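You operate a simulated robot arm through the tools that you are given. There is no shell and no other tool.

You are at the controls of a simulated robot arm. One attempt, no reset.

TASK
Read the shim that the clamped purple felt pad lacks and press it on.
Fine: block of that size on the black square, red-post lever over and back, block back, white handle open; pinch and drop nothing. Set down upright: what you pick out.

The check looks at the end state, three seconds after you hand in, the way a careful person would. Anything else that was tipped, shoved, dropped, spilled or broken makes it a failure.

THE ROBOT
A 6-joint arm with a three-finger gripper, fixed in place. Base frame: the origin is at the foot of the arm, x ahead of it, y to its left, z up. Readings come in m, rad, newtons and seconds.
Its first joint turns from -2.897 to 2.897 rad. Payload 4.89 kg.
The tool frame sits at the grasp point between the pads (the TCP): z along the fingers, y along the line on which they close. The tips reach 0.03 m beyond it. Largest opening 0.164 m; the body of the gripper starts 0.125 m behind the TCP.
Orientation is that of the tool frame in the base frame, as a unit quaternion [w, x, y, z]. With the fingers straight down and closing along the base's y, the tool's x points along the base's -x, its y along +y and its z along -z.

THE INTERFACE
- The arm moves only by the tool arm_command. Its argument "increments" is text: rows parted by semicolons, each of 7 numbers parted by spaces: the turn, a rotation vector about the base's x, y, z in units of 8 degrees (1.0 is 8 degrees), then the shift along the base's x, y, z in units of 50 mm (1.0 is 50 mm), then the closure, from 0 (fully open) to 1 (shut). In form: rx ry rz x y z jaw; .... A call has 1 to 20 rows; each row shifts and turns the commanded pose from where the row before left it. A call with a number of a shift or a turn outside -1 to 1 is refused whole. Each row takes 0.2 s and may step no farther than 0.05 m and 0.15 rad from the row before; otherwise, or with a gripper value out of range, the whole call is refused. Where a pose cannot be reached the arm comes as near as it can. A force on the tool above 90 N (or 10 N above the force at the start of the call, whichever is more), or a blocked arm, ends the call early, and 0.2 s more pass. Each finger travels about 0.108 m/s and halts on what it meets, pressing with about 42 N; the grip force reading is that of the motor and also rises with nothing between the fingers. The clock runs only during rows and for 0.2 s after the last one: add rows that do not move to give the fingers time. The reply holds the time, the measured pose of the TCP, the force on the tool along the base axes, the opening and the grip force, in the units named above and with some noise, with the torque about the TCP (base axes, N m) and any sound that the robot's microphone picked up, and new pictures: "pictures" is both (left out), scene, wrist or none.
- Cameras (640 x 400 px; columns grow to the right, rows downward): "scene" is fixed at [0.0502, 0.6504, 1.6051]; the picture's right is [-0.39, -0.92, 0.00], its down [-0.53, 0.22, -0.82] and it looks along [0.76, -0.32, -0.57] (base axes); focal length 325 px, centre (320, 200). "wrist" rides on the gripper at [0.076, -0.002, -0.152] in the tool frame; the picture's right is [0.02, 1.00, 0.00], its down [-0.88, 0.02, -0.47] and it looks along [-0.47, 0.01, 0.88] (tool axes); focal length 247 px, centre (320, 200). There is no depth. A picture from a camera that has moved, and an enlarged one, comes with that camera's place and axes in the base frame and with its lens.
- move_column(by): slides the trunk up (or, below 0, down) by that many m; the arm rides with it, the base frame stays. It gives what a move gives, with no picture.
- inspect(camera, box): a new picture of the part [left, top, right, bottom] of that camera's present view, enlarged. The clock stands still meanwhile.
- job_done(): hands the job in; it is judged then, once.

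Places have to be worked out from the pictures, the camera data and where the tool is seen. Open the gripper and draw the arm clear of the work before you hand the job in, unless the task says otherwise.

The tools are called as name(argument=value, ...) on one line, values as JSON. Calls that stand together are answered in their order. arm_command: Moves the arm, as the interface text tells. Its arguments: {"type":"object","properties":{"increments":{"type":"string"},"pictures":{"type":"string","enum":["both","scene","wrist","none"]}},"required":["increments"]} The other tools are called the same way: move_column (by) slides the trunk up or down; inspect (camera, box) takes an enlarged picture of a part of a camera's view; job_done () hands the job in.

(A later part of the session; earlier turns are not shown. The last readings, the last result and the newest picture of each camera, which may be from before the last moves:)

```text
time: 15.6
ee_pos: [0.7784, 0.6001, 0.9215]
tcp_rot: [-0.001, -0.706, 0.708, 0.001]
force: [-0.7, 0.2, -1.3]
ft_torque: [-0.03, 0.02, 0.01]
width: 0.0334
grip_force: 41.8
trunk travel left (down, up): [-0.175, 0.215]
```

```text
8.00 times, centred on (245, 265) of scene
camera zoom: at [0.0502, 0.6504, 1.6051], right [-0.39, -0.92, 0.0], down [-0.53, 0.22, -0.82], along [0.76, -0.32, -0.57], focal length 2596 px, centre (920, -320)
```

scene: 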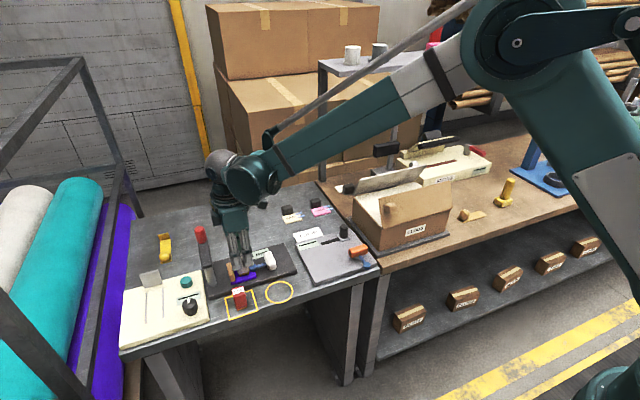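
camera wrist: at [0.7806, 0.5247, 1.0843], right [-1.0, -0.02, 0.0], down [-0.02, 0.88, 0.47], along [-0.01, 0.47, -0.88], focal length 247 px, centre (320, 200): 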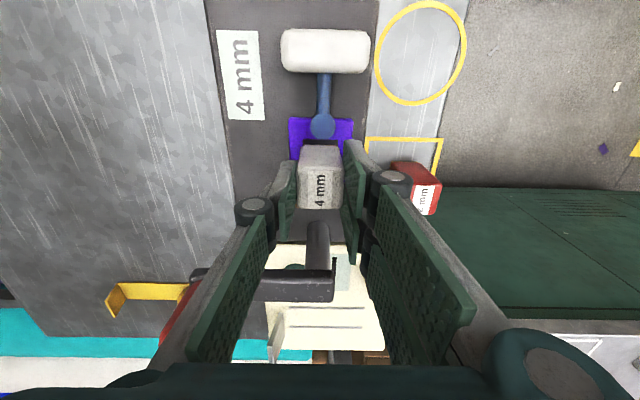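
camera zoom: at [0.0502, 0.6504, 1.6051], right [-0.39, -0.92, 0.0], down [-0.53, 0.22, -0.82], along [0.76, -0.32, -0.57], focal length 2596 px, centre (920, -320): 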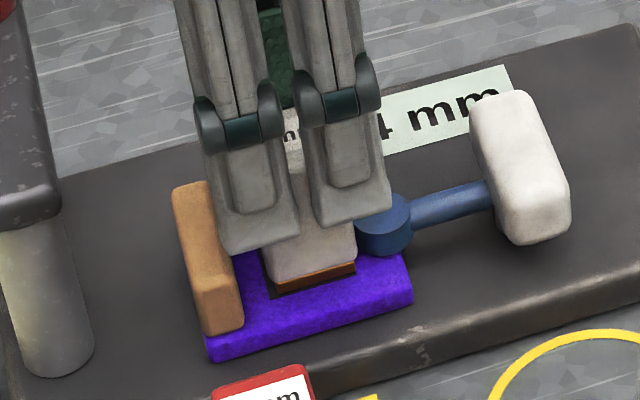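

The gap is shrinking and the alignment looks right. I continue with two more small steps.

arm_command(increments="0 0 0 0 0 -0.03 0.9; 0 0 0 0 0 -0.02 0.9; 0 0 0 0 0 0 0.9", pictures="none")

inspect(camera="scene", box=[215, 240, 275, 290])

```text
time: 16.4
ee_pos: [0.7775, 0.5991, 0.9195]
tcp_rot: [-0.001, 0.707, -0.707, 0.001]
force: [2.3, 1.1, 13.9]
ft_torque: [0.01, -0.06, -0.02]
width: 0.0332
grip_force: 41.6
trunk travel left (down, up): [-0.175, 0.215]
```

```text
8.00 times, centred on (245, 265) of scene
camera zoom: at [0.0502, 0.6504, 1.6051], right [-0.39, -0.92, 0.0], down [-0.53, 0.22, -0.82], along [0.76, -0.32, -0.57], focal length 2596 px, centre (920, -320)
```

zoom: 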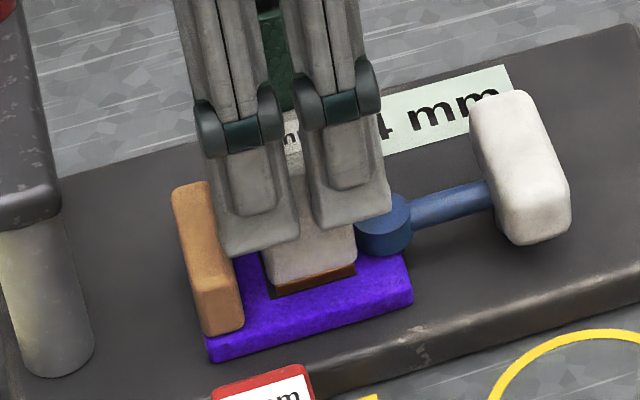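

Contact shows: +14 N upward at z≈0.9195, so the block rests on the pad. Before releasing I zoom in closely to judge its centring on the black square.

inspect(camera="scene", box=[235, 255, 265, 280])

inspect(camera="wrist", box=[280, 80, 370, 180])

```text
16.00 times, centred on (250, 268) of scene
camera zoom: at [0.0502, 0.6504, 1.6051], right [-0.39, -0.92, 0.0], down [-0.53, 0.22, -0.82], along [0.76, -0.32, -0.57], focal length 5193 px, centre (1440, -880)
```

zoom: 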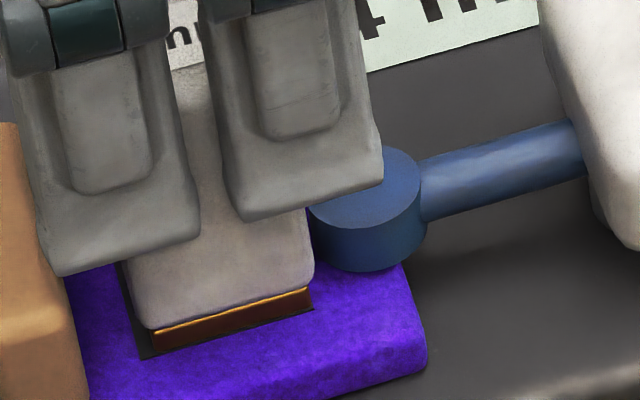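

```text
4.00 times, centred on (325, 130) of wrist
camera zoom: at [0.7793, 0.5228, 1.0738], right [-1.0, -0.02, 0.0], down [-0.02, 0.88, 0.47], along [-0.01, 0.47, -0.88], focal length 988 px, centre (300, 480)
```

zoom: 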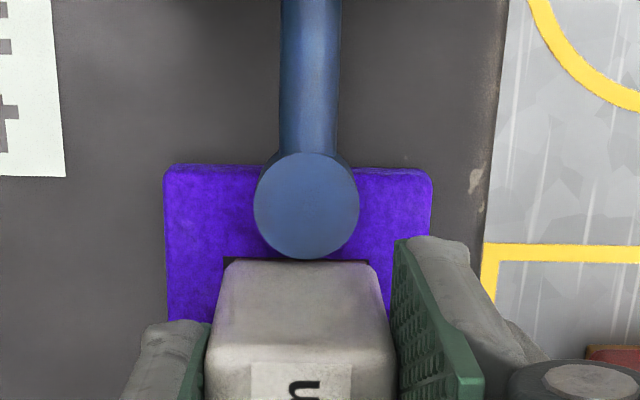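

The block sits within about 2 mm of the square's centre, shim side down, so I release by opening to about 0.06 m.

arm_command(increments="0 0 0 0 0 0.01 0.78; 0 0 0 0 0 0 0.72; 0 0 0 0 0 0 0.66; 0 0 0 0 0 0 0.64; 0 0 0 0 0 0 0.64", pictures="both")

inspect(camera="scene", box=[225, 245, 275, 285])

```text
time: 17.6
ee_pos: [0.7798, 0.5999, 0.9207]
tcp_rot: [0.0, -0.707, 0.707, 0.0]
force: [-1.0, 0.1, 0.3]
ft_torque: [0.0, -0.03, 0.04]
width: 0.059
grip_force: 0.1
trunk travel left (down, up): [-0.175, 0.215]
camera wrist: at [0.7799, 0.5233, 1.0736], right [-1.0, -0.02, 0.0], down [-0.02, 0.88, 0.47], along [-0.01, 0.47, -0.88], focal length 247 px, centre (320, 200)
```

scene: 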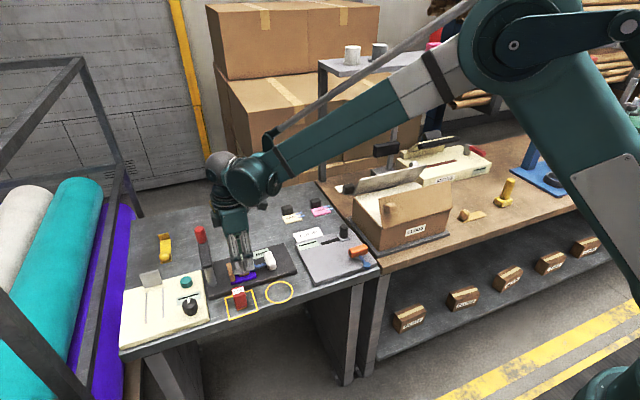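
wrist: 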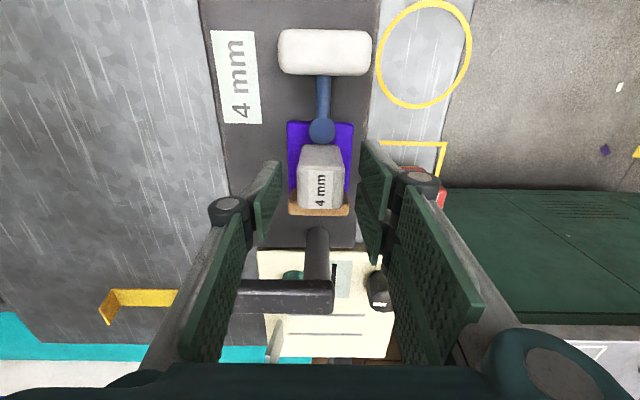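

```text
10.00 times, centred on (250, 265) of scene
camera zoom: at [0.0502, 0.6504, 1.6051], right [-0.39, -0.92, 0.0], down [-0.53, 0.22, -0.82], along [0.76, -0.32, -0.57], focal length 3246 px, centre (1020, -450)
```

zoom: 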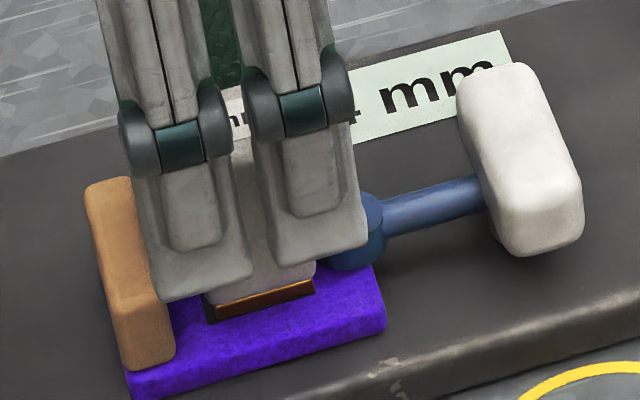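

Released cleanly, and the block stands on the pad. I raise the gripper straight up to z≈1.08 and view the block and lever.

arm_command(increments="0 0 0 0 0 0.3 0.64; 0 0 0 0 0 0.6 0.64; 0 0 0 0 0 0.8 0.64; 0 0 0 0 0 0.8 0.64; 0 0 0 0 0 0.7 0.64; 0 0 0 0 0 0 0.64", pictures="both")

inspect(camera="wrist", box=[240, 20, 400, 320])

inspect(camera="scene", box=[180, 210, 290, 310])

```text
time: 19.0
ee_pos: [0.7792, 0.5999, 1.0808]
tcp_rot: [0.0, 0.708, -0.707, 0.0]
force: [-0.2, -1.1, 0.0]
ft_torque: [0.05, -0.05, -0.02]
width: 0.0591
grip_force: 0.0
trunk travel left (down, up): [-0.175, 0.215]
camera wrist: at [0.7795, 0.5233, 1.235], right [-1.0, -0.02, 0.0], down [-0.02, 0.88, 0.47], along [-0.01, 0.47, -0.88], focal length 247 px, centre (320, 200)
```

scene: 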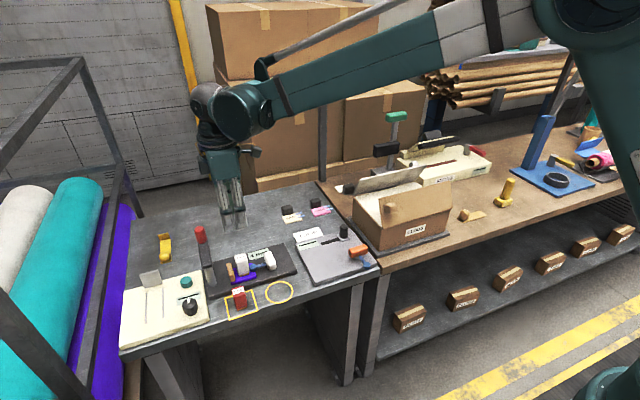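
wrist: 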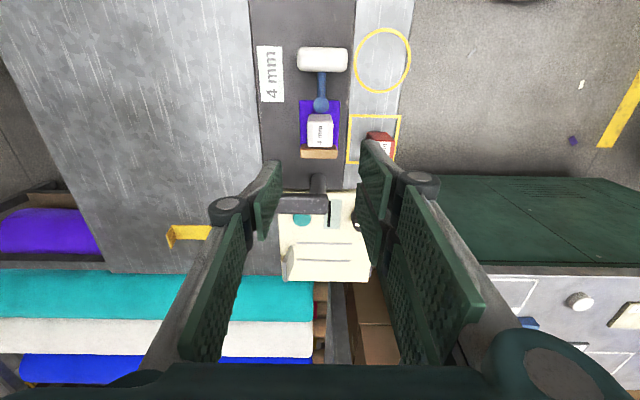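

```text
1.33 times, centred on (320, 170) of wrist
camera zoom: at [0.7795, 0.5233, 1.235], right [-1.0, -0.02, 0.0], down [-0.02, 0.88, 0.47], along [-0.01, 0.47, -0.88], focal length 329 px, centre (320, 240)
```

zoom: 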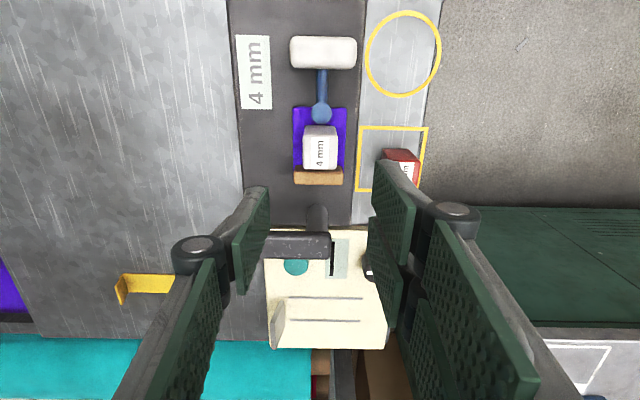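

```text
4.00 times, centred on (235, 260) of scene
camera zoom: at [0.0502, 0.6504, 1.6051], right [-0.39, -0.92, 0.0], down [-0.53, 0.22, -0.82], along [0.76, -0.32, -0.57], focal length 1298 px, centre (660, -40)
```

zoom: 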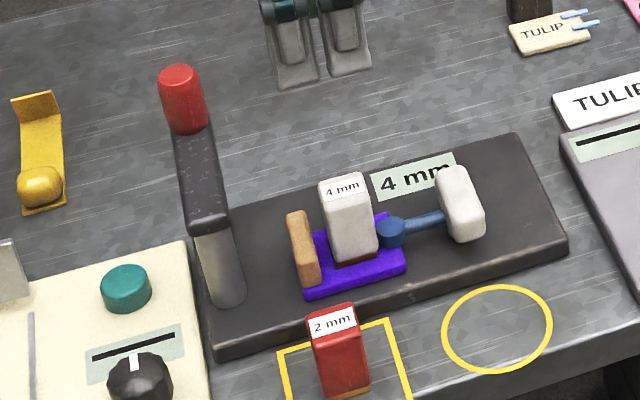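

The block stands upright on the pad. From two views the red post is at about (0.870, 0.695), z 0.934–0.979, the lever pivot at (0.777, 0.693), and a quarter turn brings the arm over the block. The post is 1.11 m out, so I yaw the tool to the radial direction and tilt it outward by 40°, here, well above everything.

arm_command(increments="0 0 -0.93 0 0 0.05 0.64; 0 0 -0.93 0 0 0 0.64; 0 0 -0.93 0 0 0 0.64; 0 0 -0.93 0 0 0 0.64; 0 0 -0.93 0 0 0 0.64; 0 0 -0.93 0 0 0 0.64; 0 0 -0.93 0 0 0 0.64; 0.616 -0.788 0 0 0 0 0.64; 0.616 -0.788 0 0 0 0 0.64; 0.616 -0.788 0 0 0 0 0.64; 0.616 -0.788 0 0 0 0 0.64; 0.616 -0.788 0 0 0 0 0.64; 0 0 0 0 0 0 0.64", pictures="both")

```text
time: 21.8
ee_pos: [0.7785, 0.5994, 1.0817]
tcp_rot: [0.324, -0.306, 0.888, 0.113]
force: [0.0, 0.5, 0.3]
ft_torque: [0.0, -0.01, 0.02]
width: 0.0592
grip_force: 0.1
trunk travel left (down, up): [-0.175, 0.215]
camera wrist: at [0.6562, 0.5017, 1.151], right [-0.63, 0.78, -0.01], down [0.28, 0.24, 0.93], along [0.73, 0.58, -0.37], focal length 247 px, centre (320, 200)
```

scene: 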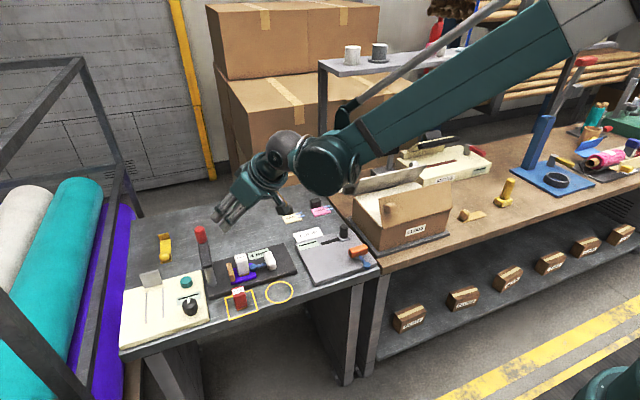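
wrist: 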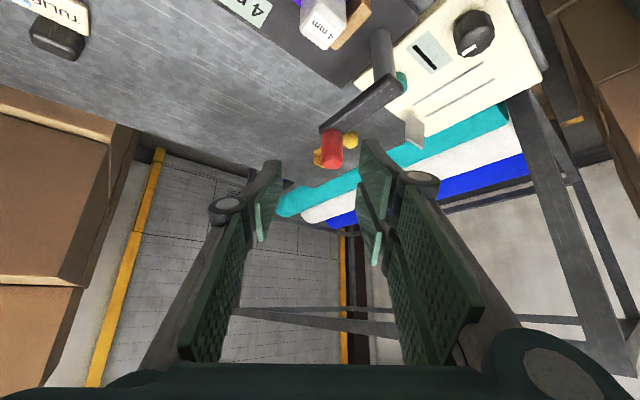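

The tilted pose is reached without strain. I now move out over the red post at this height to test the reach there.

arm_command(increments="0 0 0 0.6 0.63 0 0.64; 0 0 0 0.6 0.63 0 0.64; 0 0 0 0.6 0.63 0 0.64; 0 0 0 0 0 0 0.64; 0 0 0 0 0 0 0.64", pictures="both")

inspect(camera="wrist", box=[240, 20, 440, 180])

inspect(camera="scene", box=[150, 180, 270, 290])

```text
time: 23.0
ee_pos: [0.8713, 0.6937, 1.0824]
tcp_rot: [0.323, -0.306, 0.889, 0.112]
force: [1.0, -0.5, -0.7]
ft_torque: [0.0, 0.01, -0.02]
width: 0.059
grip_force: 0.0
trunk travel left (down, up): [-0.175, 0.215]
camera wrist: at [0.7482, 0.5969, 1.1508], right [-0.63, 0.78, -0.01], down [0.28, 0.24, 0.93], along [0.73, 0.58, -0.37], focal length 247 px, centre (320, 200)
```

scene: 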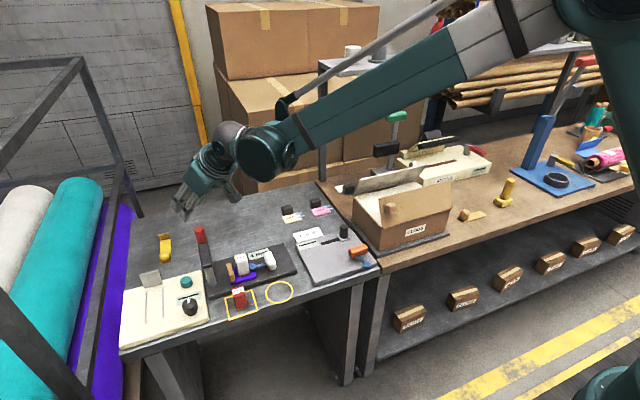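
wrist: 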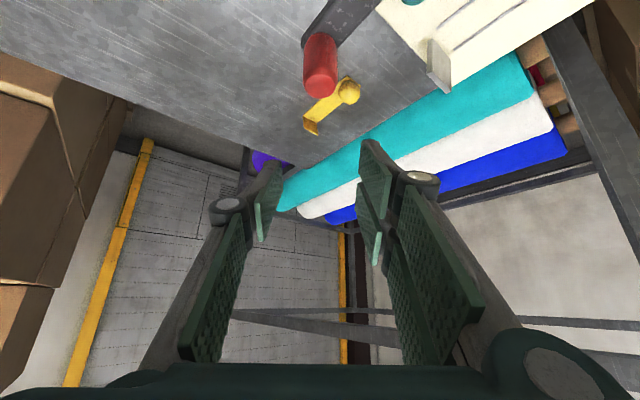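

```text
2.50 times, centred on (340, 100) of wrist
camera zoom: at [0.7482, 0.5969, 1.1508], right [-0.63, 0.78, -0.01], down [0.28, 0.24, 0.93], along [0.73, 0.58, -0.37], focal length 617 px, centre (270, 450)
```

zoom: 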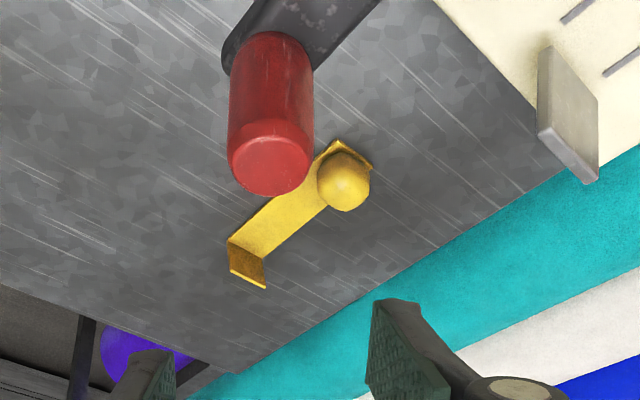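

```text
3.64 times, centred on (210, 235) of scene
camera zoom: at [0.0502, 0.6504, 1.6051], right [-0.39, -0.92, 0.0], down [-0.53, 0.22, -0.82], along [0.76, -0.32, -0.57], focal length 1180 px, centre (720, 73)
```

zoom: 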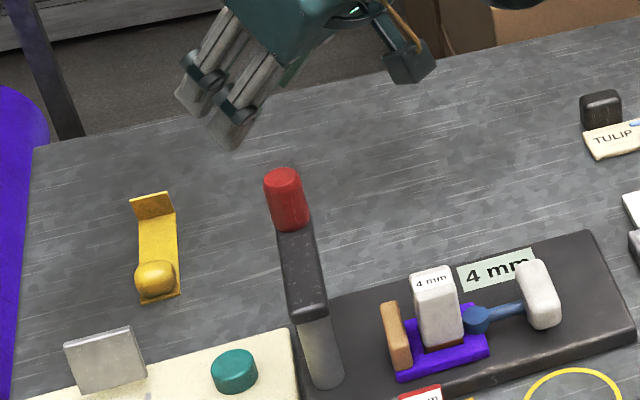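

The outward pose is reachable. The post lies within 2 mm of the plane between the fingers and about 5 mm beyond the TCP, so I lower straight over it until the TCP is at about 0.970.

arm_command(increments="0 0 0 0 0 -0.5 0.64; 0 0 0 0 0 -0.5 0.64; 0 0 0 0 0 -0.5 0.64; 0 0 0 0 0 -0.4 0.64; 0 0 0 0 0 -0.34 0.64; 0 0 0 0 0 0 0.64", pictures="both")

inspect(camera="wrist", box=[240, 60, 420, 220])

inspect(camera="scene", box=[160, 200, 260, 290])

```text
time: 24.4
ee_pos: [0.869, 0.6944, 0.9706]
tcp_rot: [0.324, -0.305, 0.888, 0.113]
force: [-0.5, 0.6, 0.1]
ft_torque: [0.01, 0.01, 0.02]
width: 0.0589
grip_force: 0.1
trunk travel left (down, up): [-0.175, 0.215]
camera wrist: at [0.7461, 0.5961, 1.04], right [-0.63, 0.78, -0.01], down [0.28, 0.24, 0.93], along [0.73, 0.58, -0.37], focal length 247 px, centre (320, 200)
```

scene: 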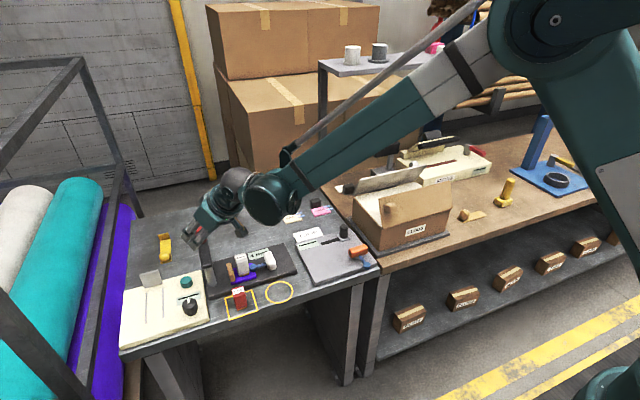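
wrist: 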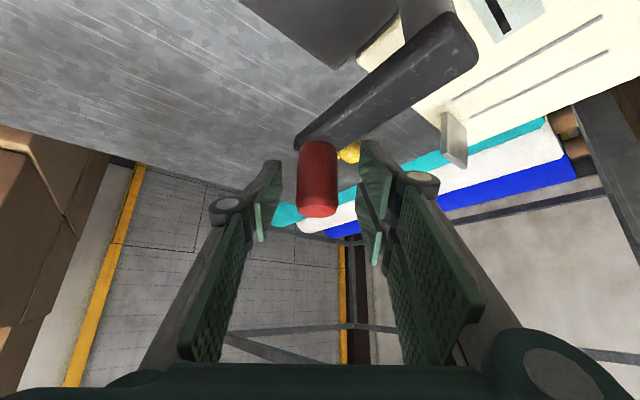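

```text
2.50 times, centred on (330, 140) of wrist
camera zoom: at [0.7461, 0.5961, 1.04], right [-0.63, 0.78, -0.01], down [0.28, 0.24, 0.93], along [0.73, 0.58, -0.37], focal length 617 px, centre (295, 350)
```

zoom: 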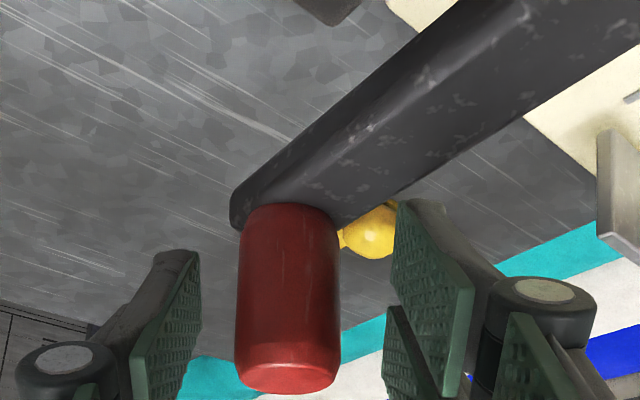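

```text
4.44 times, centred on (210, 245) of scene
camera zoom: at [0.0502, 0.6504, 1.6051], right [-0.39, -0.92, 0.0], down [-0.53, 0.22, -0.82], along [0.76, -0.32, -0.57], focal length 1442 px, centre (809, 0)
```

zoom: 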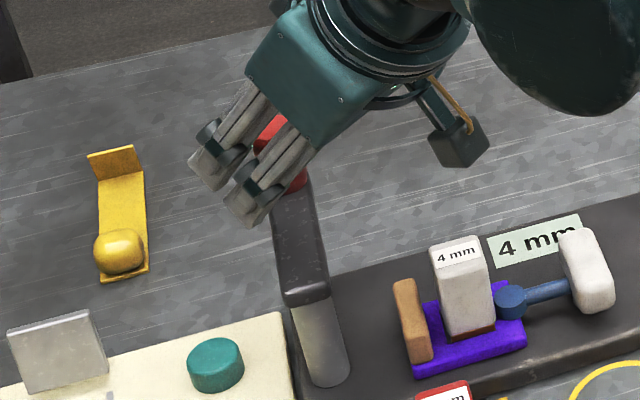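

The post stands between the jaws. The zoom shows the left jaw has two prongs set side by side, and the lower one would come close to the lever bar (top about 0.933) when closing. So I raise about 10 mm to z≈0.980 and then close on the upper part of the post.

arm_command(increments="0 0 0 0 0 0.21 0.64; 0 0 0 0 0 0 0.7; 0 0 0 0 0 0 0.76; 0 0 0 0 0 0 0.8; 0 0 0 0 0 0 0.8", pictures="both")

inspect(camera="wrist", box=[240, 80, 420, 240])

inspect(camera="scene", box=[170, 210, 240, 280])

```text
time: 25.6
ee_pos: [0.8695, 0.6934, 0.981]
tcp_rot: [0.323, -0.305, 0.889, 0.112]
force: [0.5, 0.1, 0.2]
ft_torque: [-0.03, -0.02, 0.01]
width: 0.0332
grip_force: 0.2
trunk travel left (down, up): [-0.175, 0.215]
camera wrist: at [0.7457, 0.5958, 1.0501], right [-0.63, 0.78, -0.01], down [0.28, 0.24, 0.93], along [0.73, 0.58, -0.37], focal length 247 px, centre (320, 200)
```

scene: 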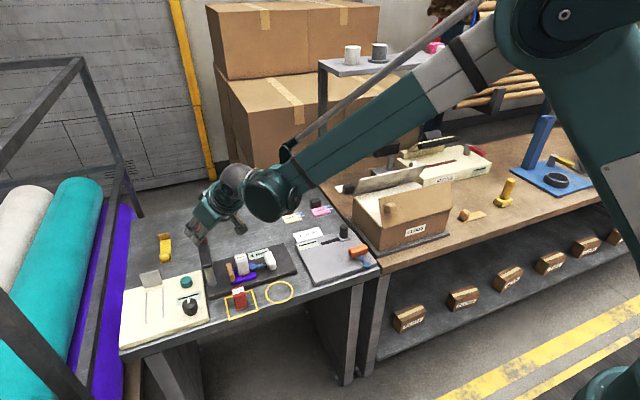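
wrist: 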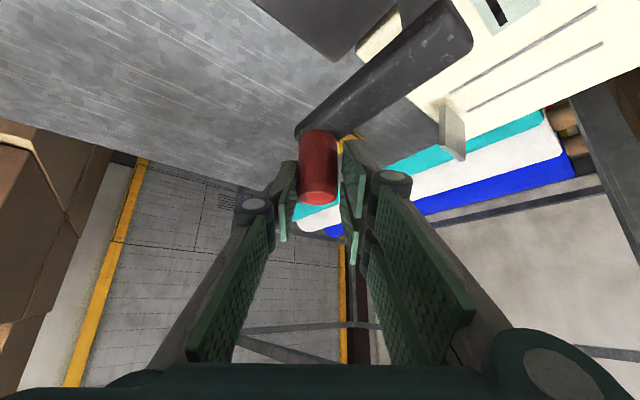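

```text
2.50 times, centred on (330, 160) of wrist
camera zoom: at [0.7457, 0.5958, 1.0501], right [-0.63, 0.78, -0.01], down [0.28, 0.24, 0.93], along [0.73, 0.58, -0.37], focal length 617 px, centre (295, 300)
```

zoom: 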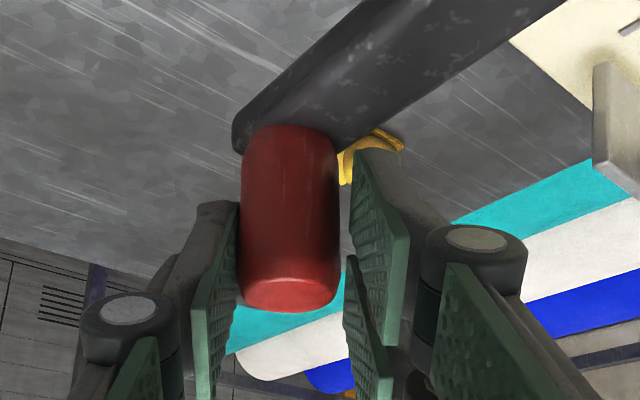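

```text
5.71 times, centred on (205, 245) of scene
camera zoom: at [0.0502, 0.6504, 1.6051], right [-0.39, -0.92, 0.0], down [-0.53, 0.22, -0.82], along [0.76, -0.32, -0.57], focal length 1855 px, centre (977, -57)
```

zoom: 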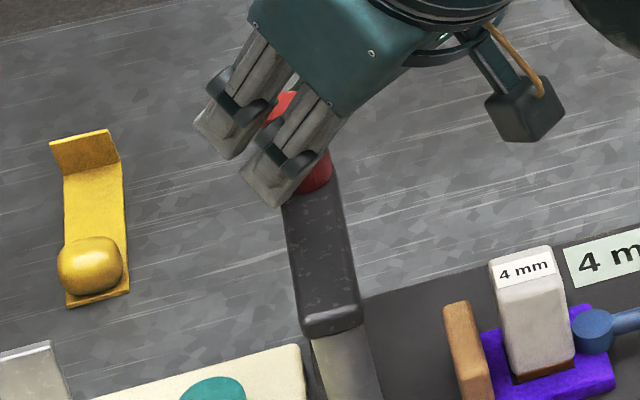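

The knob lies snugly between the jaws with about 3 mm of slack and the prong is clear of the bar. I close to grip it.

arm_command(increments="0 0 0 0 0 0 0.83; 0 0 0 0 0 0 0.9; 0 0 0 0 0 0 0.9; 0 0 0 0 0 0 0.9", pictures="wrist")

```text
time: 26.6
ee_pos: [0.8704, 0.6928, 0.9817]
tcp_rot: [0.324, -0.306, 0.889, 0.112]
force: [15.9, -13.6, 0.2]
ft_torque: [-0.25, -0.31, 0.15]
width: 0.0287
grip_force: 45.3
trunk travel left (down, up): [-0.175, 0.215]
camera wrist: at [0.7468, 0.5948, 1.05], right [-0.63, 0.78, -0.01], down [0.28, 0.24, 0.93], along [0.73, 0.58, -0.37], focal length 247 px, centre (320, 200)
```

wrist: 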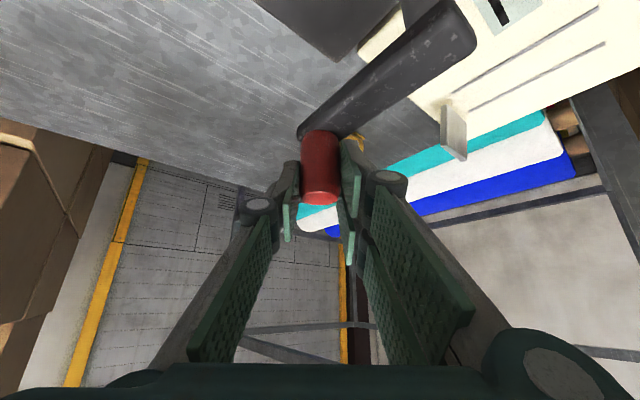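

The post is gripped (0.0287 m), with about 21 N pressing against what feels like the lever's rest stop. I relieve that and swing the first 10° of the arc (towards -y), then check the force.

arm_command(increments="0 0 0 0.015 -0.025 0 0.9; 0 0 0 -0.005 -0.165 0 0.9; 0 0 0 -0.023 -0.161 0 0.9; 0 0 0 0 0 0 0.9", pictures="both")

inspect(camera="scene", box=[170, 210, 280, 300])

```text
time: 27.6
ee_pos: [0.8679, 0.6779, 0.9805]
tcp_rot: [0.324, -0.306, 0.888, 0.112]
force: [-1.2, 6.6, 1.7]
ft_torque: [0.59, -0.18, -0.47]
width: 0.0289
grip_force: 44.7
trunk travel left (down, up): [-0.175, 0.215]
camera wrist: at [0.7447, 0.5799, 1.05], right [-0.63, 0.78, -0.01], down [0.28, 0.24, 0.93], along [0.72, 0.58, -0.37], focal length 247 px, centre (320, 200)
```

scene: 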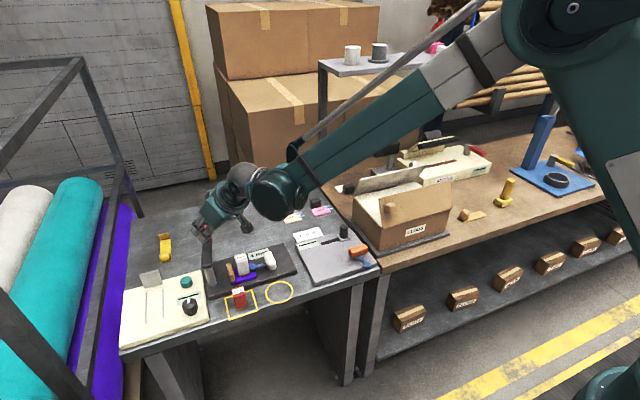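
wrist: 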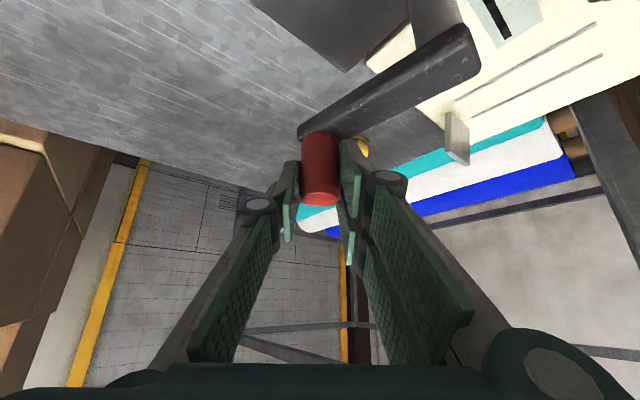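

```text
4.44 times, centred on (225, 255) of scene
camera zoom: at [0.0502, 0.6504, 1.6051], right [-0.39, -0.92, 0.0], down [-0.53, 0.22, -0.82], along [0.76, -0.32, -0.57], focal length 1442 px, centre (742, -44)
```

zoom: 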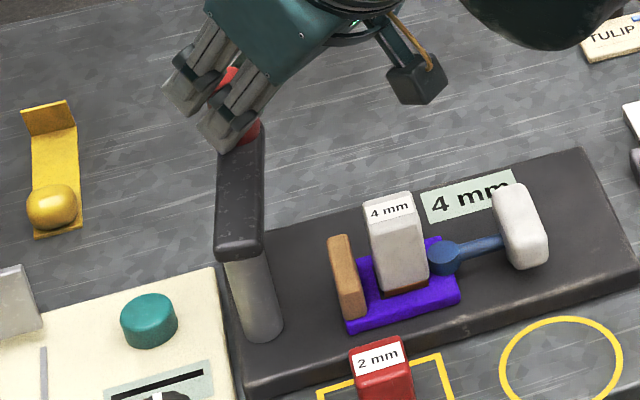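

The lever turns freely about its post with only 6–7 N of resistance. I continue the arc to about 35°.

arm_command(increments="0 0 0 -0.035 -0.16 0 0.9; 0 0 0 -0.049 -0.156 0 0.9; 0 0 0 -0.063 -0.152 0 0.9; 0 0 0 -0.076 -0.145 0 0.9; 0 0 0 -0.088 -0.138 0 0.9; 0 0 0 0 0 0 0.9", pictures="both")

inspect(camera="scene", box=[170, 210, 280, 300])

```text
time: 29.0
ee_pos: [0.8538, 0.639, 0.9809]
tcp_rot: [0.323, -0.306, 0.889, 0.112]
force: [2.0, 3.6, -1.5]
ft_torque: [0.24, -0.09, -0.3]
width: 0.0285
grip_force: 44.5
trunk travel left (down, up): [-0.175, 0.215]
camera wrist: at [0.7308, 0.5411, 1.0499], right [-0.63, 0.78, -0.01], down [0.28, 0.24, 0.93], along [0.73, 0.58, -0.37], focal length 247 px, centre (320, 200)
```

scene: 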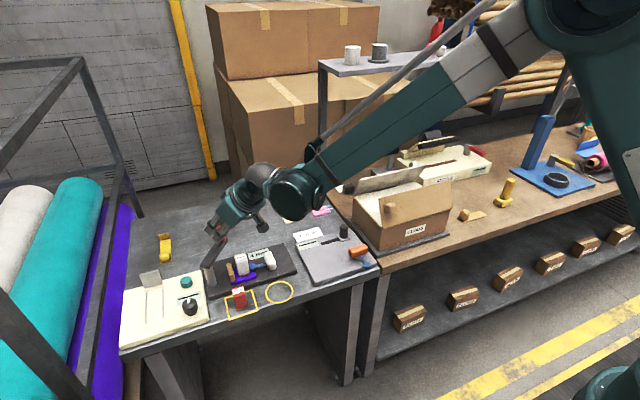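
wrist: 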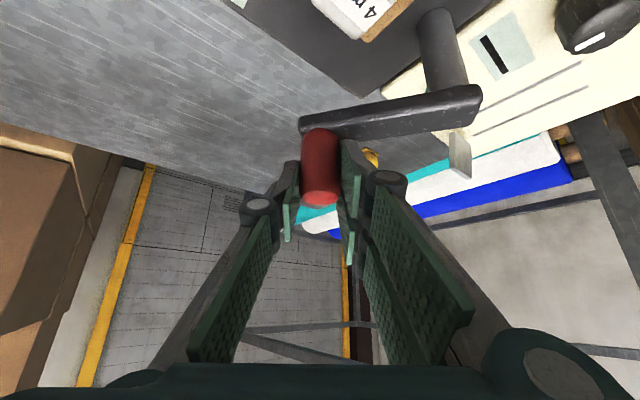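

```text
4.44 times, centred on (225, 255) of scene
camera zoom: at [0.0502, 0.6504, 1.6051], right [-0.39, -0.92, 0.0], down [-0.53, 0.22, -0.82], along [0.76, -0.32, -0.57], focal length 1442 px, centre (742, -44)
```

zoom: 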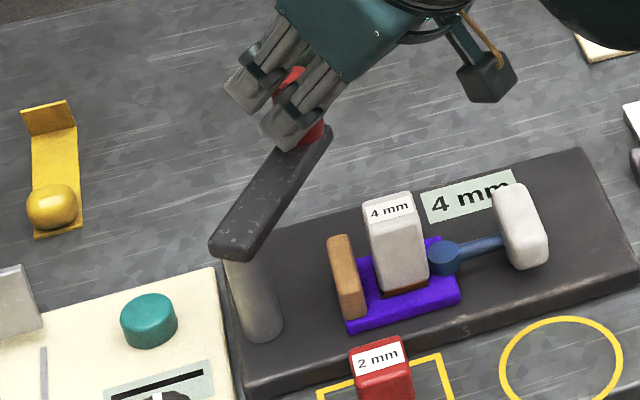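

Forces are small and the arc fits well. I continue to about 60°, just before the bar begins to overlap the block, to check the bar's height against the block's top.

arm_command(increments="0 0 0 -0.1 -0.13 0 0.9; 0 0 0 -0.111 -0.121 0 0.9; 0 0 0 -0.121 -0.111 0 0.9; 0 0 0 -0.13 -0.1 0 0.9; 0 0 0 -0.138 -0.088 0 0.9; 0 0 0 0 0 0 0.9", pictures="both")

inspect(camera="scene", box=[190, 220, 290, 300])

inspect(camera="wrist", box=[280, 0, 500, 160])

```text
time: 30.4
ee_pos: [0.8225, 0.6106, 0.9807]
tcp_rot: [0.323, -0.306, 0.888, 0.113]
force: [7.1, -14.9, 4.7]
ft_torque: [-0.5, -0.45, 0.03]
width: 0.0294
grip_force: 45.3
trunk travel left (down, up): [-0.175, 0.215]
camera wrist: at [0.6999, 0.5125, 1.0499], right [-0.63, 0.78, -0.01], down [0.28, 0.24, 0.93], along [0.73, 0.58, -0.37], focal length 247 px, centre (320, 200)
```

scene: 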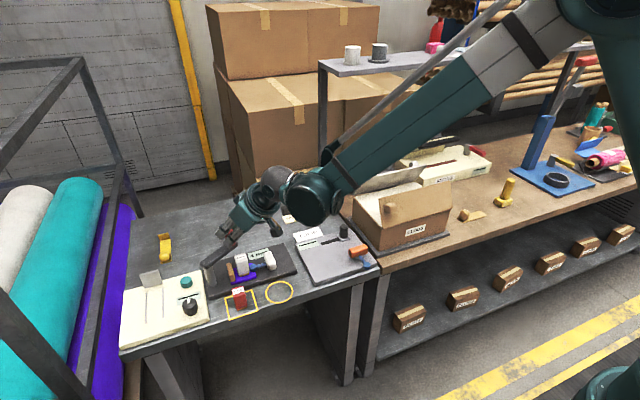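
wrist: 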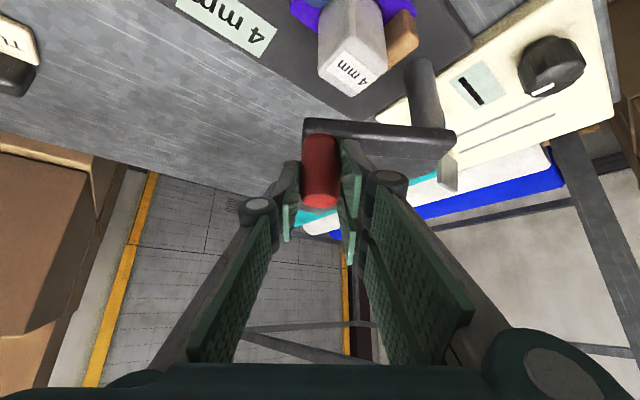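

```text
5.00 times, centred on (240, 260) of scene
camera zoom: at [0.0502, 0.6504, 1.6051], right [-0.39, -0.92, 0.0], down [-0.53, 0.22, -0.82], along [0.76, -0.32, -0.57], focal length 1623 px, centre (720, -100)
```

zoom: 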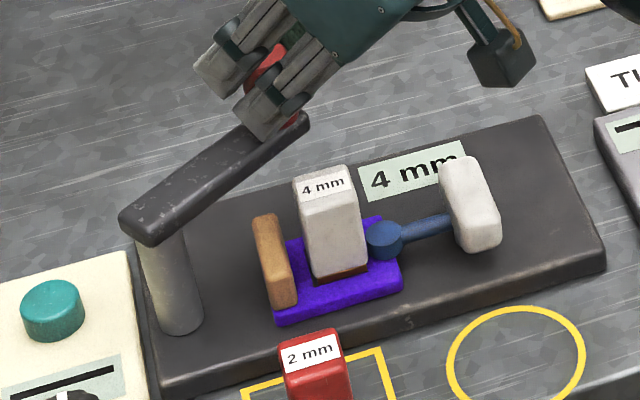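

```text
2.50 times, centred on (390, 80) of wrist
camera zoom: at [0.6999, 0.5125, 1.0499], right [-0.63, 0.78, -0.01], down [0.28, 0.24, 0.93], along [0.73, 0.58, -0.37], focal length 617 px, centre (145, 500)
```

zoom: 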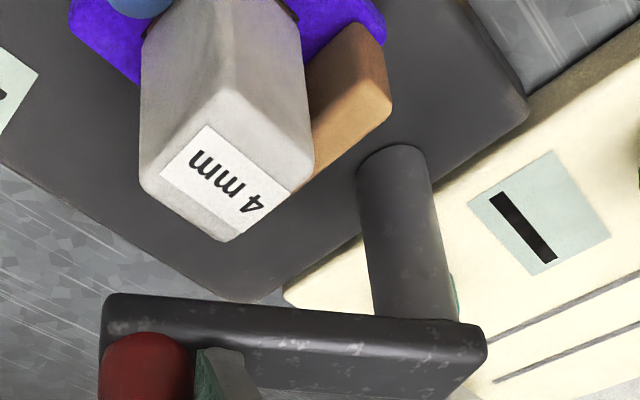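

The bar's underside (about 0.918) appears just above the block's top (about 0.912–0.915), so the arm will pass over it. The outward pull of 16 N says the true radius is about 2 mm larger, so I correct for that and advance to 75°.

arm_command(increments="0 0 0 -0.169 -0.112 0 0.9; 0 0 0 -0.155 -0.064 0 0.9; 0 0 0 0 0 0 0.9", pictures="both")

inspect(camera="scene", box=[190, 220, 290, 300])

```text
time: 31.2
ee_pos: [0.8062, 0.6025, 0.9802]
tcp_rot: [0.323, -0.305, 0.889, 0.111]
force: [12.4, -18.3, 11.1]
ft_torque: [-0.38, -0.66, -0.63]
width: 0.0286
grip_force: 45.2
trunk travel left (down, up): [-0.175, 0.215]
camera wrist: at [0.6841, 0.504, 1.0495], right [-0.63, 0.78, -0.01], down [0.28, 0.24, 0.93], along [0.73, 0.58, -0.37], focal length 247 px, centre (320, 200)
```

scene: 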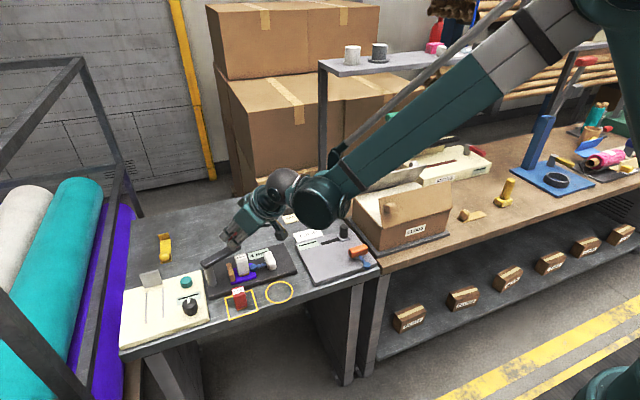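
wrist: 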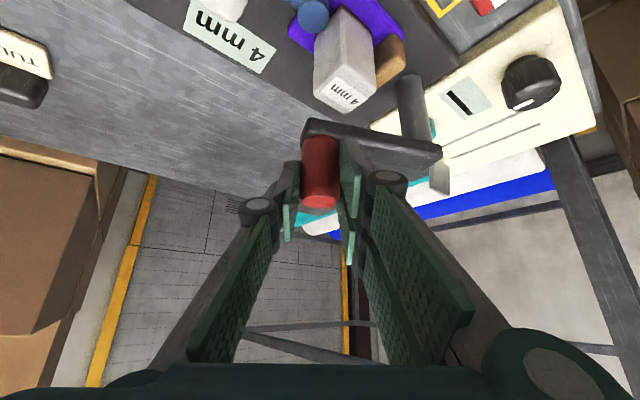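

```text
5.00 times, centred on (240, 260) of scene
camera zoom: at [0.0502, 0.6504, 1.6051], right [-0.39, -0.92, 0.0], down [-0.53, 0.22, -0.82], along [0.76, -0.32, -0.57], focal length 1623 px, centre (720, -100)
```

zoom: 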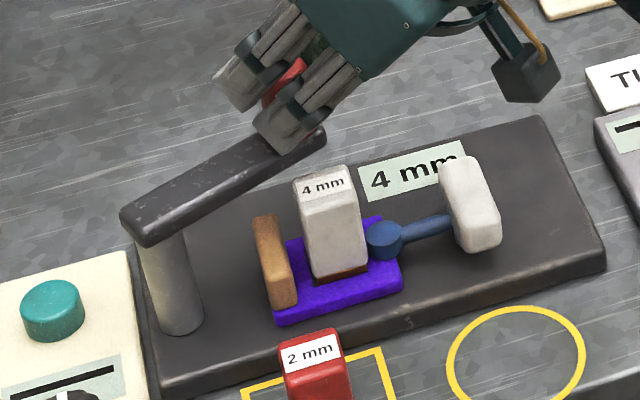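

The lever is at about 70° with the bar clear of the block. The force along the jaw axis (~22 N) and upward (11 N) shows small position mismatch, so I ease by shifting about 2 mm along that force and up 1.5 mm.

arm_command(increments="0 0 0 0.02 -0.035 0.03 0.9; 0 0 0 0 0 0 0.9", pictures="none")

```text
time: 31.8
ee_pos: [0.8069, 0.6037, 0.9801]
tcp_rot: [0.322, -0.307, 0.889, 0.113]
force: [-2.0, -5.8, -13.5]
ft_torque: [0.22, -0.31, 0.23]
width: 0.0289
grip_force: 45.6
trunk travel left (down, up): [-0.175, 0.215]
```

The sideways force is now small, and the vertical one is only grip friction from raising. I take back half of the raise and continue towards 80°.

arm_command(increments="0 0 0 -0.08 -0.03 -0.015 0.9; 0 0 0 -0.08 -0.03 0 0.9; 0 0 0 -0.082 -0.025 0 0.9; 0 0 0 -0.082 -0.022 0 0.9; 0 0 0 0 0 0 0.9", pictures="both")

inspect(camera="scene", box=[190, 220, 290, 300])

```text
time: 33.0
ee_pos: [0.7928, 0.5959, 0.9805]
tcp_rot: [0.324, -0.306, 0.888, 0.112]
force: [4.7, 1.0, -5.9]
ft_torque: [0.17, -0.39, -0.38]
width: 0.0291
grip_force: 45.1
trunk travel left (down, up): [-0.175, 0.215]
camera wrist: at [0.6691, 0.4982, 1.0498], right [-0.63, 0.78, -0.01], down [0.28, 0.24, 0.93], along [0.73, 0.58, -0.37], focal length 247 px, centre (320, 200)
```

scene: 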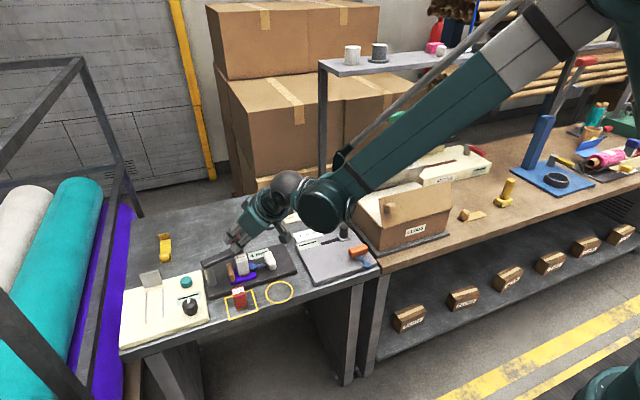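
wrist: 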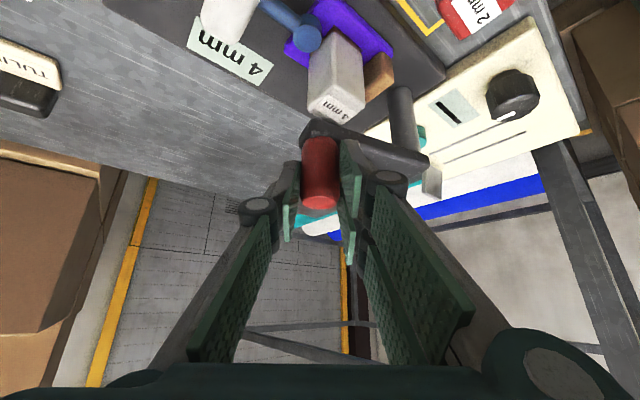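

```text
5.00 times, centred on (240, 260) of scene
camera zoom: at [0.0502, 0.6504, 1.6051], right [-0.39, -0.92, 0.0], down [-0.53, 0.22, -0.82], along [0.76, -0.32, -0.57], focal length 1623 px, centre (720, -100)
```

zoom: 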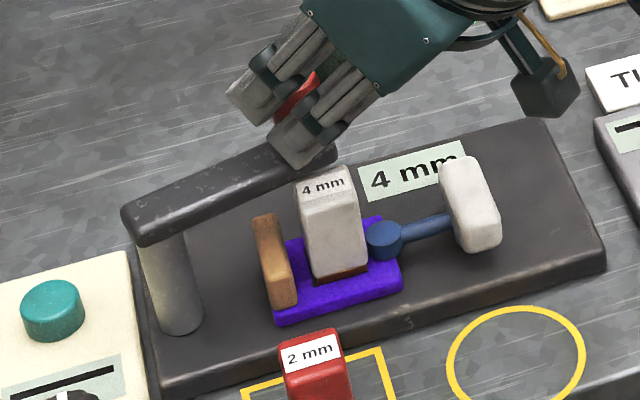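

The bar is now passing over the block without disturbing it, and forces are low. I bring it to 85° and then 90° in small steps.

arm_command(increments="0 0 0 -0.094 -0.013 0 0.9; 0 0 0 -0.094 -0.013 0 0.9; 0 0 0 0 0 0 0.9", pictures="scene")

inspect(camera="scene", box=[190, 220, 290, 300])

```text
time: 33.8
ee_pos: [0.7827, 0.5937, 0.9819]
tcp_rot: [0.324, -0.305, 0.889, 0.112]
force: [7.7, -19.7, -3.9]
ft_torque: [-0.58, -0.23, -0.64]
width: 0.0293
grip_force: 44.8
trunk travel left (down, up): [-0.175, 0.215]
```

scene: 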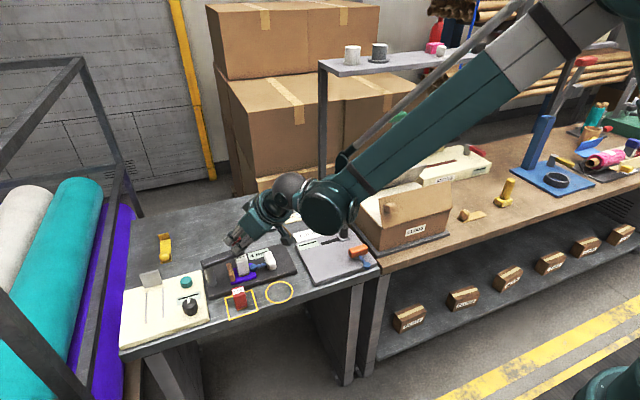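

```text
5.00 times, centred on (240, 260) of scene
camera zoom: at [0.0502, 0.6504, 1.6051], right [-0.39, -0.92, 0.0], down [-0.53, 0.22, -0.82], along [0.76, -0.32, -0.57], focal length 1623 px, centre (720, -100)
```

zoom: 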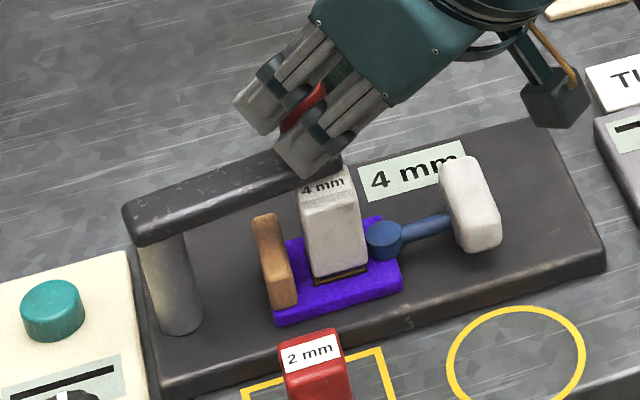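

The lever is at about 85° with an outward (radial) pull of 20 N, so I follow it 1.2 mm in -y and step on to about 90°.

arm_command(increments="0 0 0 -0.02 -0.025 0 0.9; 0 0 0 -0.075 -0.01 0 0.9; 0 0 0 -0.075 -0.005 0 0.9; 0 0 0 0 0 0 0.9", pictures="both")

inspect(camera="scene", box=[190, 220, 290, 300])

inspect(camera="wrist", box=[260, 0, 460, 180])

```text
time: 34.8
ee_pos: [0.7742, 0.5919, 0.9823]
tcp_rot: [0.322, -0.306, 0.889, 0.111]
force: [3.0, -30.6, -15.2]
ft_torque: [-1.11, 0.1, -0.4]
width: 0.0293
grip_force: 44.7
trunk travel left (down, up): [-0.175, 0.215]
camera wrist: at [0.6509, 0.4944, 1.0501], right [-0.63, 0.78, -0.01], down [0.28, 0.24, 0.93], along [0.73, 0.58, -0.37], focal length 247 px, centre (320, 200)
```

scene: 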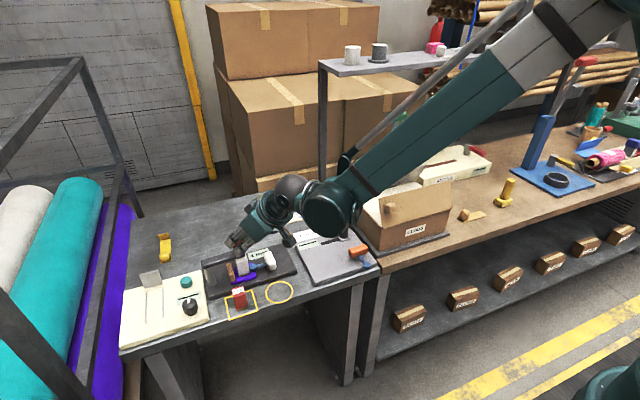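
wrist: 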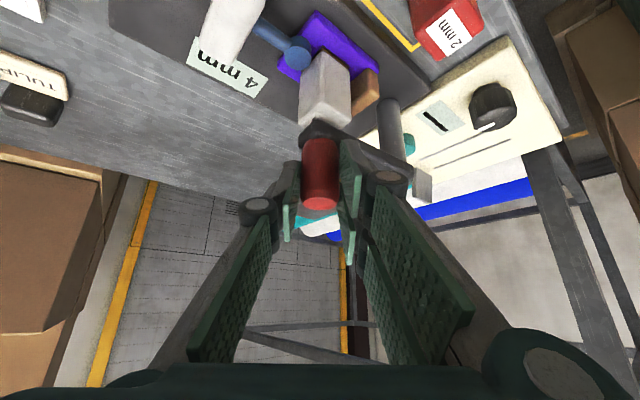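

```text
5.00 times, centred on (240, 260) of scene
camera zoom: at [0.0502, 0.6504, 1.6051], right [-0.39, -0.92, 0.0], down [-0.53, 0.22, -0.82], along [0.76, -0.32, -0.57], focal length 1623 px, centre (720, -100)
```

zoom: 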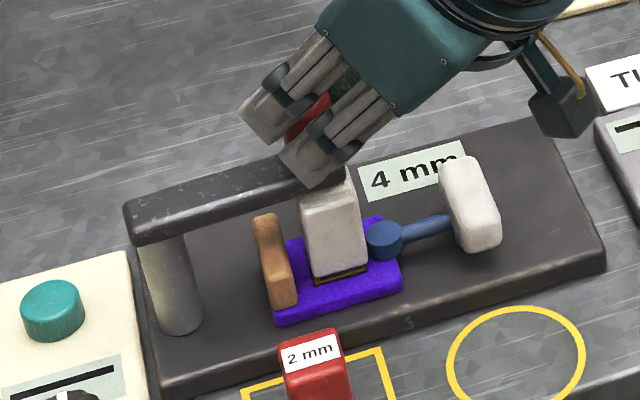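

```text
2.22 times, centred on (360, 90) of wrist
camera zoom: at [0.6509, 0.4944, 1.0501], right [-0.63, 0.78, -0.01], down [0.28, 0.24, 0.93], along [0.73, 0.58, -0.37], focal length 549 px, centre (231, 444)
```

zoom: 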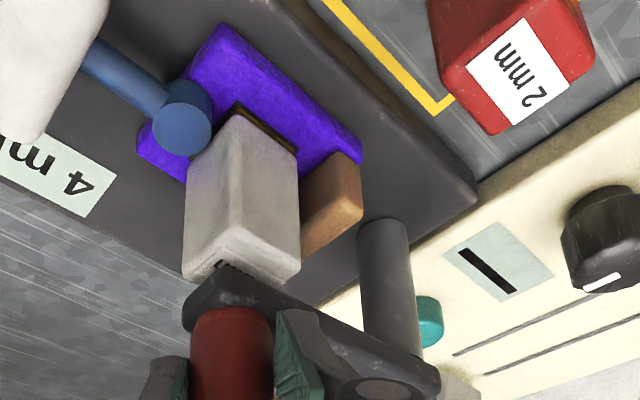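

The bar is now parallel to the plate's long edge (about 90°) and lies squarely over the block. Tangential force is still small, so no end stop yet. I relieve the radial pull and advance a little further to find the stop.

arm_command(increments="0 0 0 0 -0.03 -0.015 0.9; 0 0 0 -0.06 0 0 0.9; 0 0 0 0 0 0 0.9", pictures="scene")

inspect(camera="scene", box=[190, 220, 290, 300])

```text
time: 35.6
ee_pos: [0.7705, 0.5921, 0.9812]
tcp_rot: [0.323, -0.306, 0.889, 0.112]
force: [2.9, -17.5, -5.5]
ft_torque: [-0.57, -0.22, -0.49]
width: 0.0288
grip_force: 44.9
trunk travel left (down, up): [-0.175, 0.215]
```

scene: 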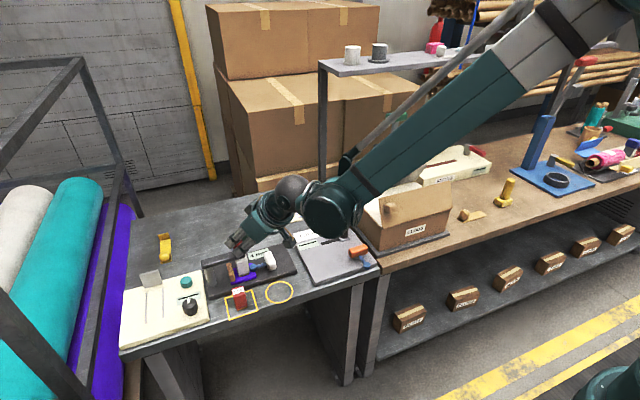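

```text
5.00 times, centred on (240, 260) of scene
camera zoom: at [0.0502, 0.6504, 1.6051], right [-0.39, -0.92, 0.0], down [-0.53, 0.22, -0.82], along [0.76, -0.32, -0.57], focal length 1623 px, centre (720, -100)
```

zoom: 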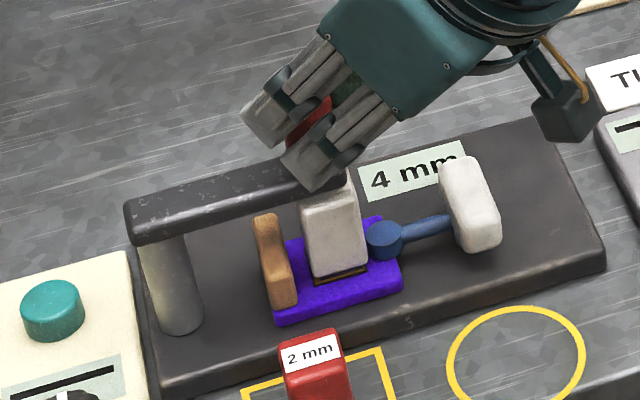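

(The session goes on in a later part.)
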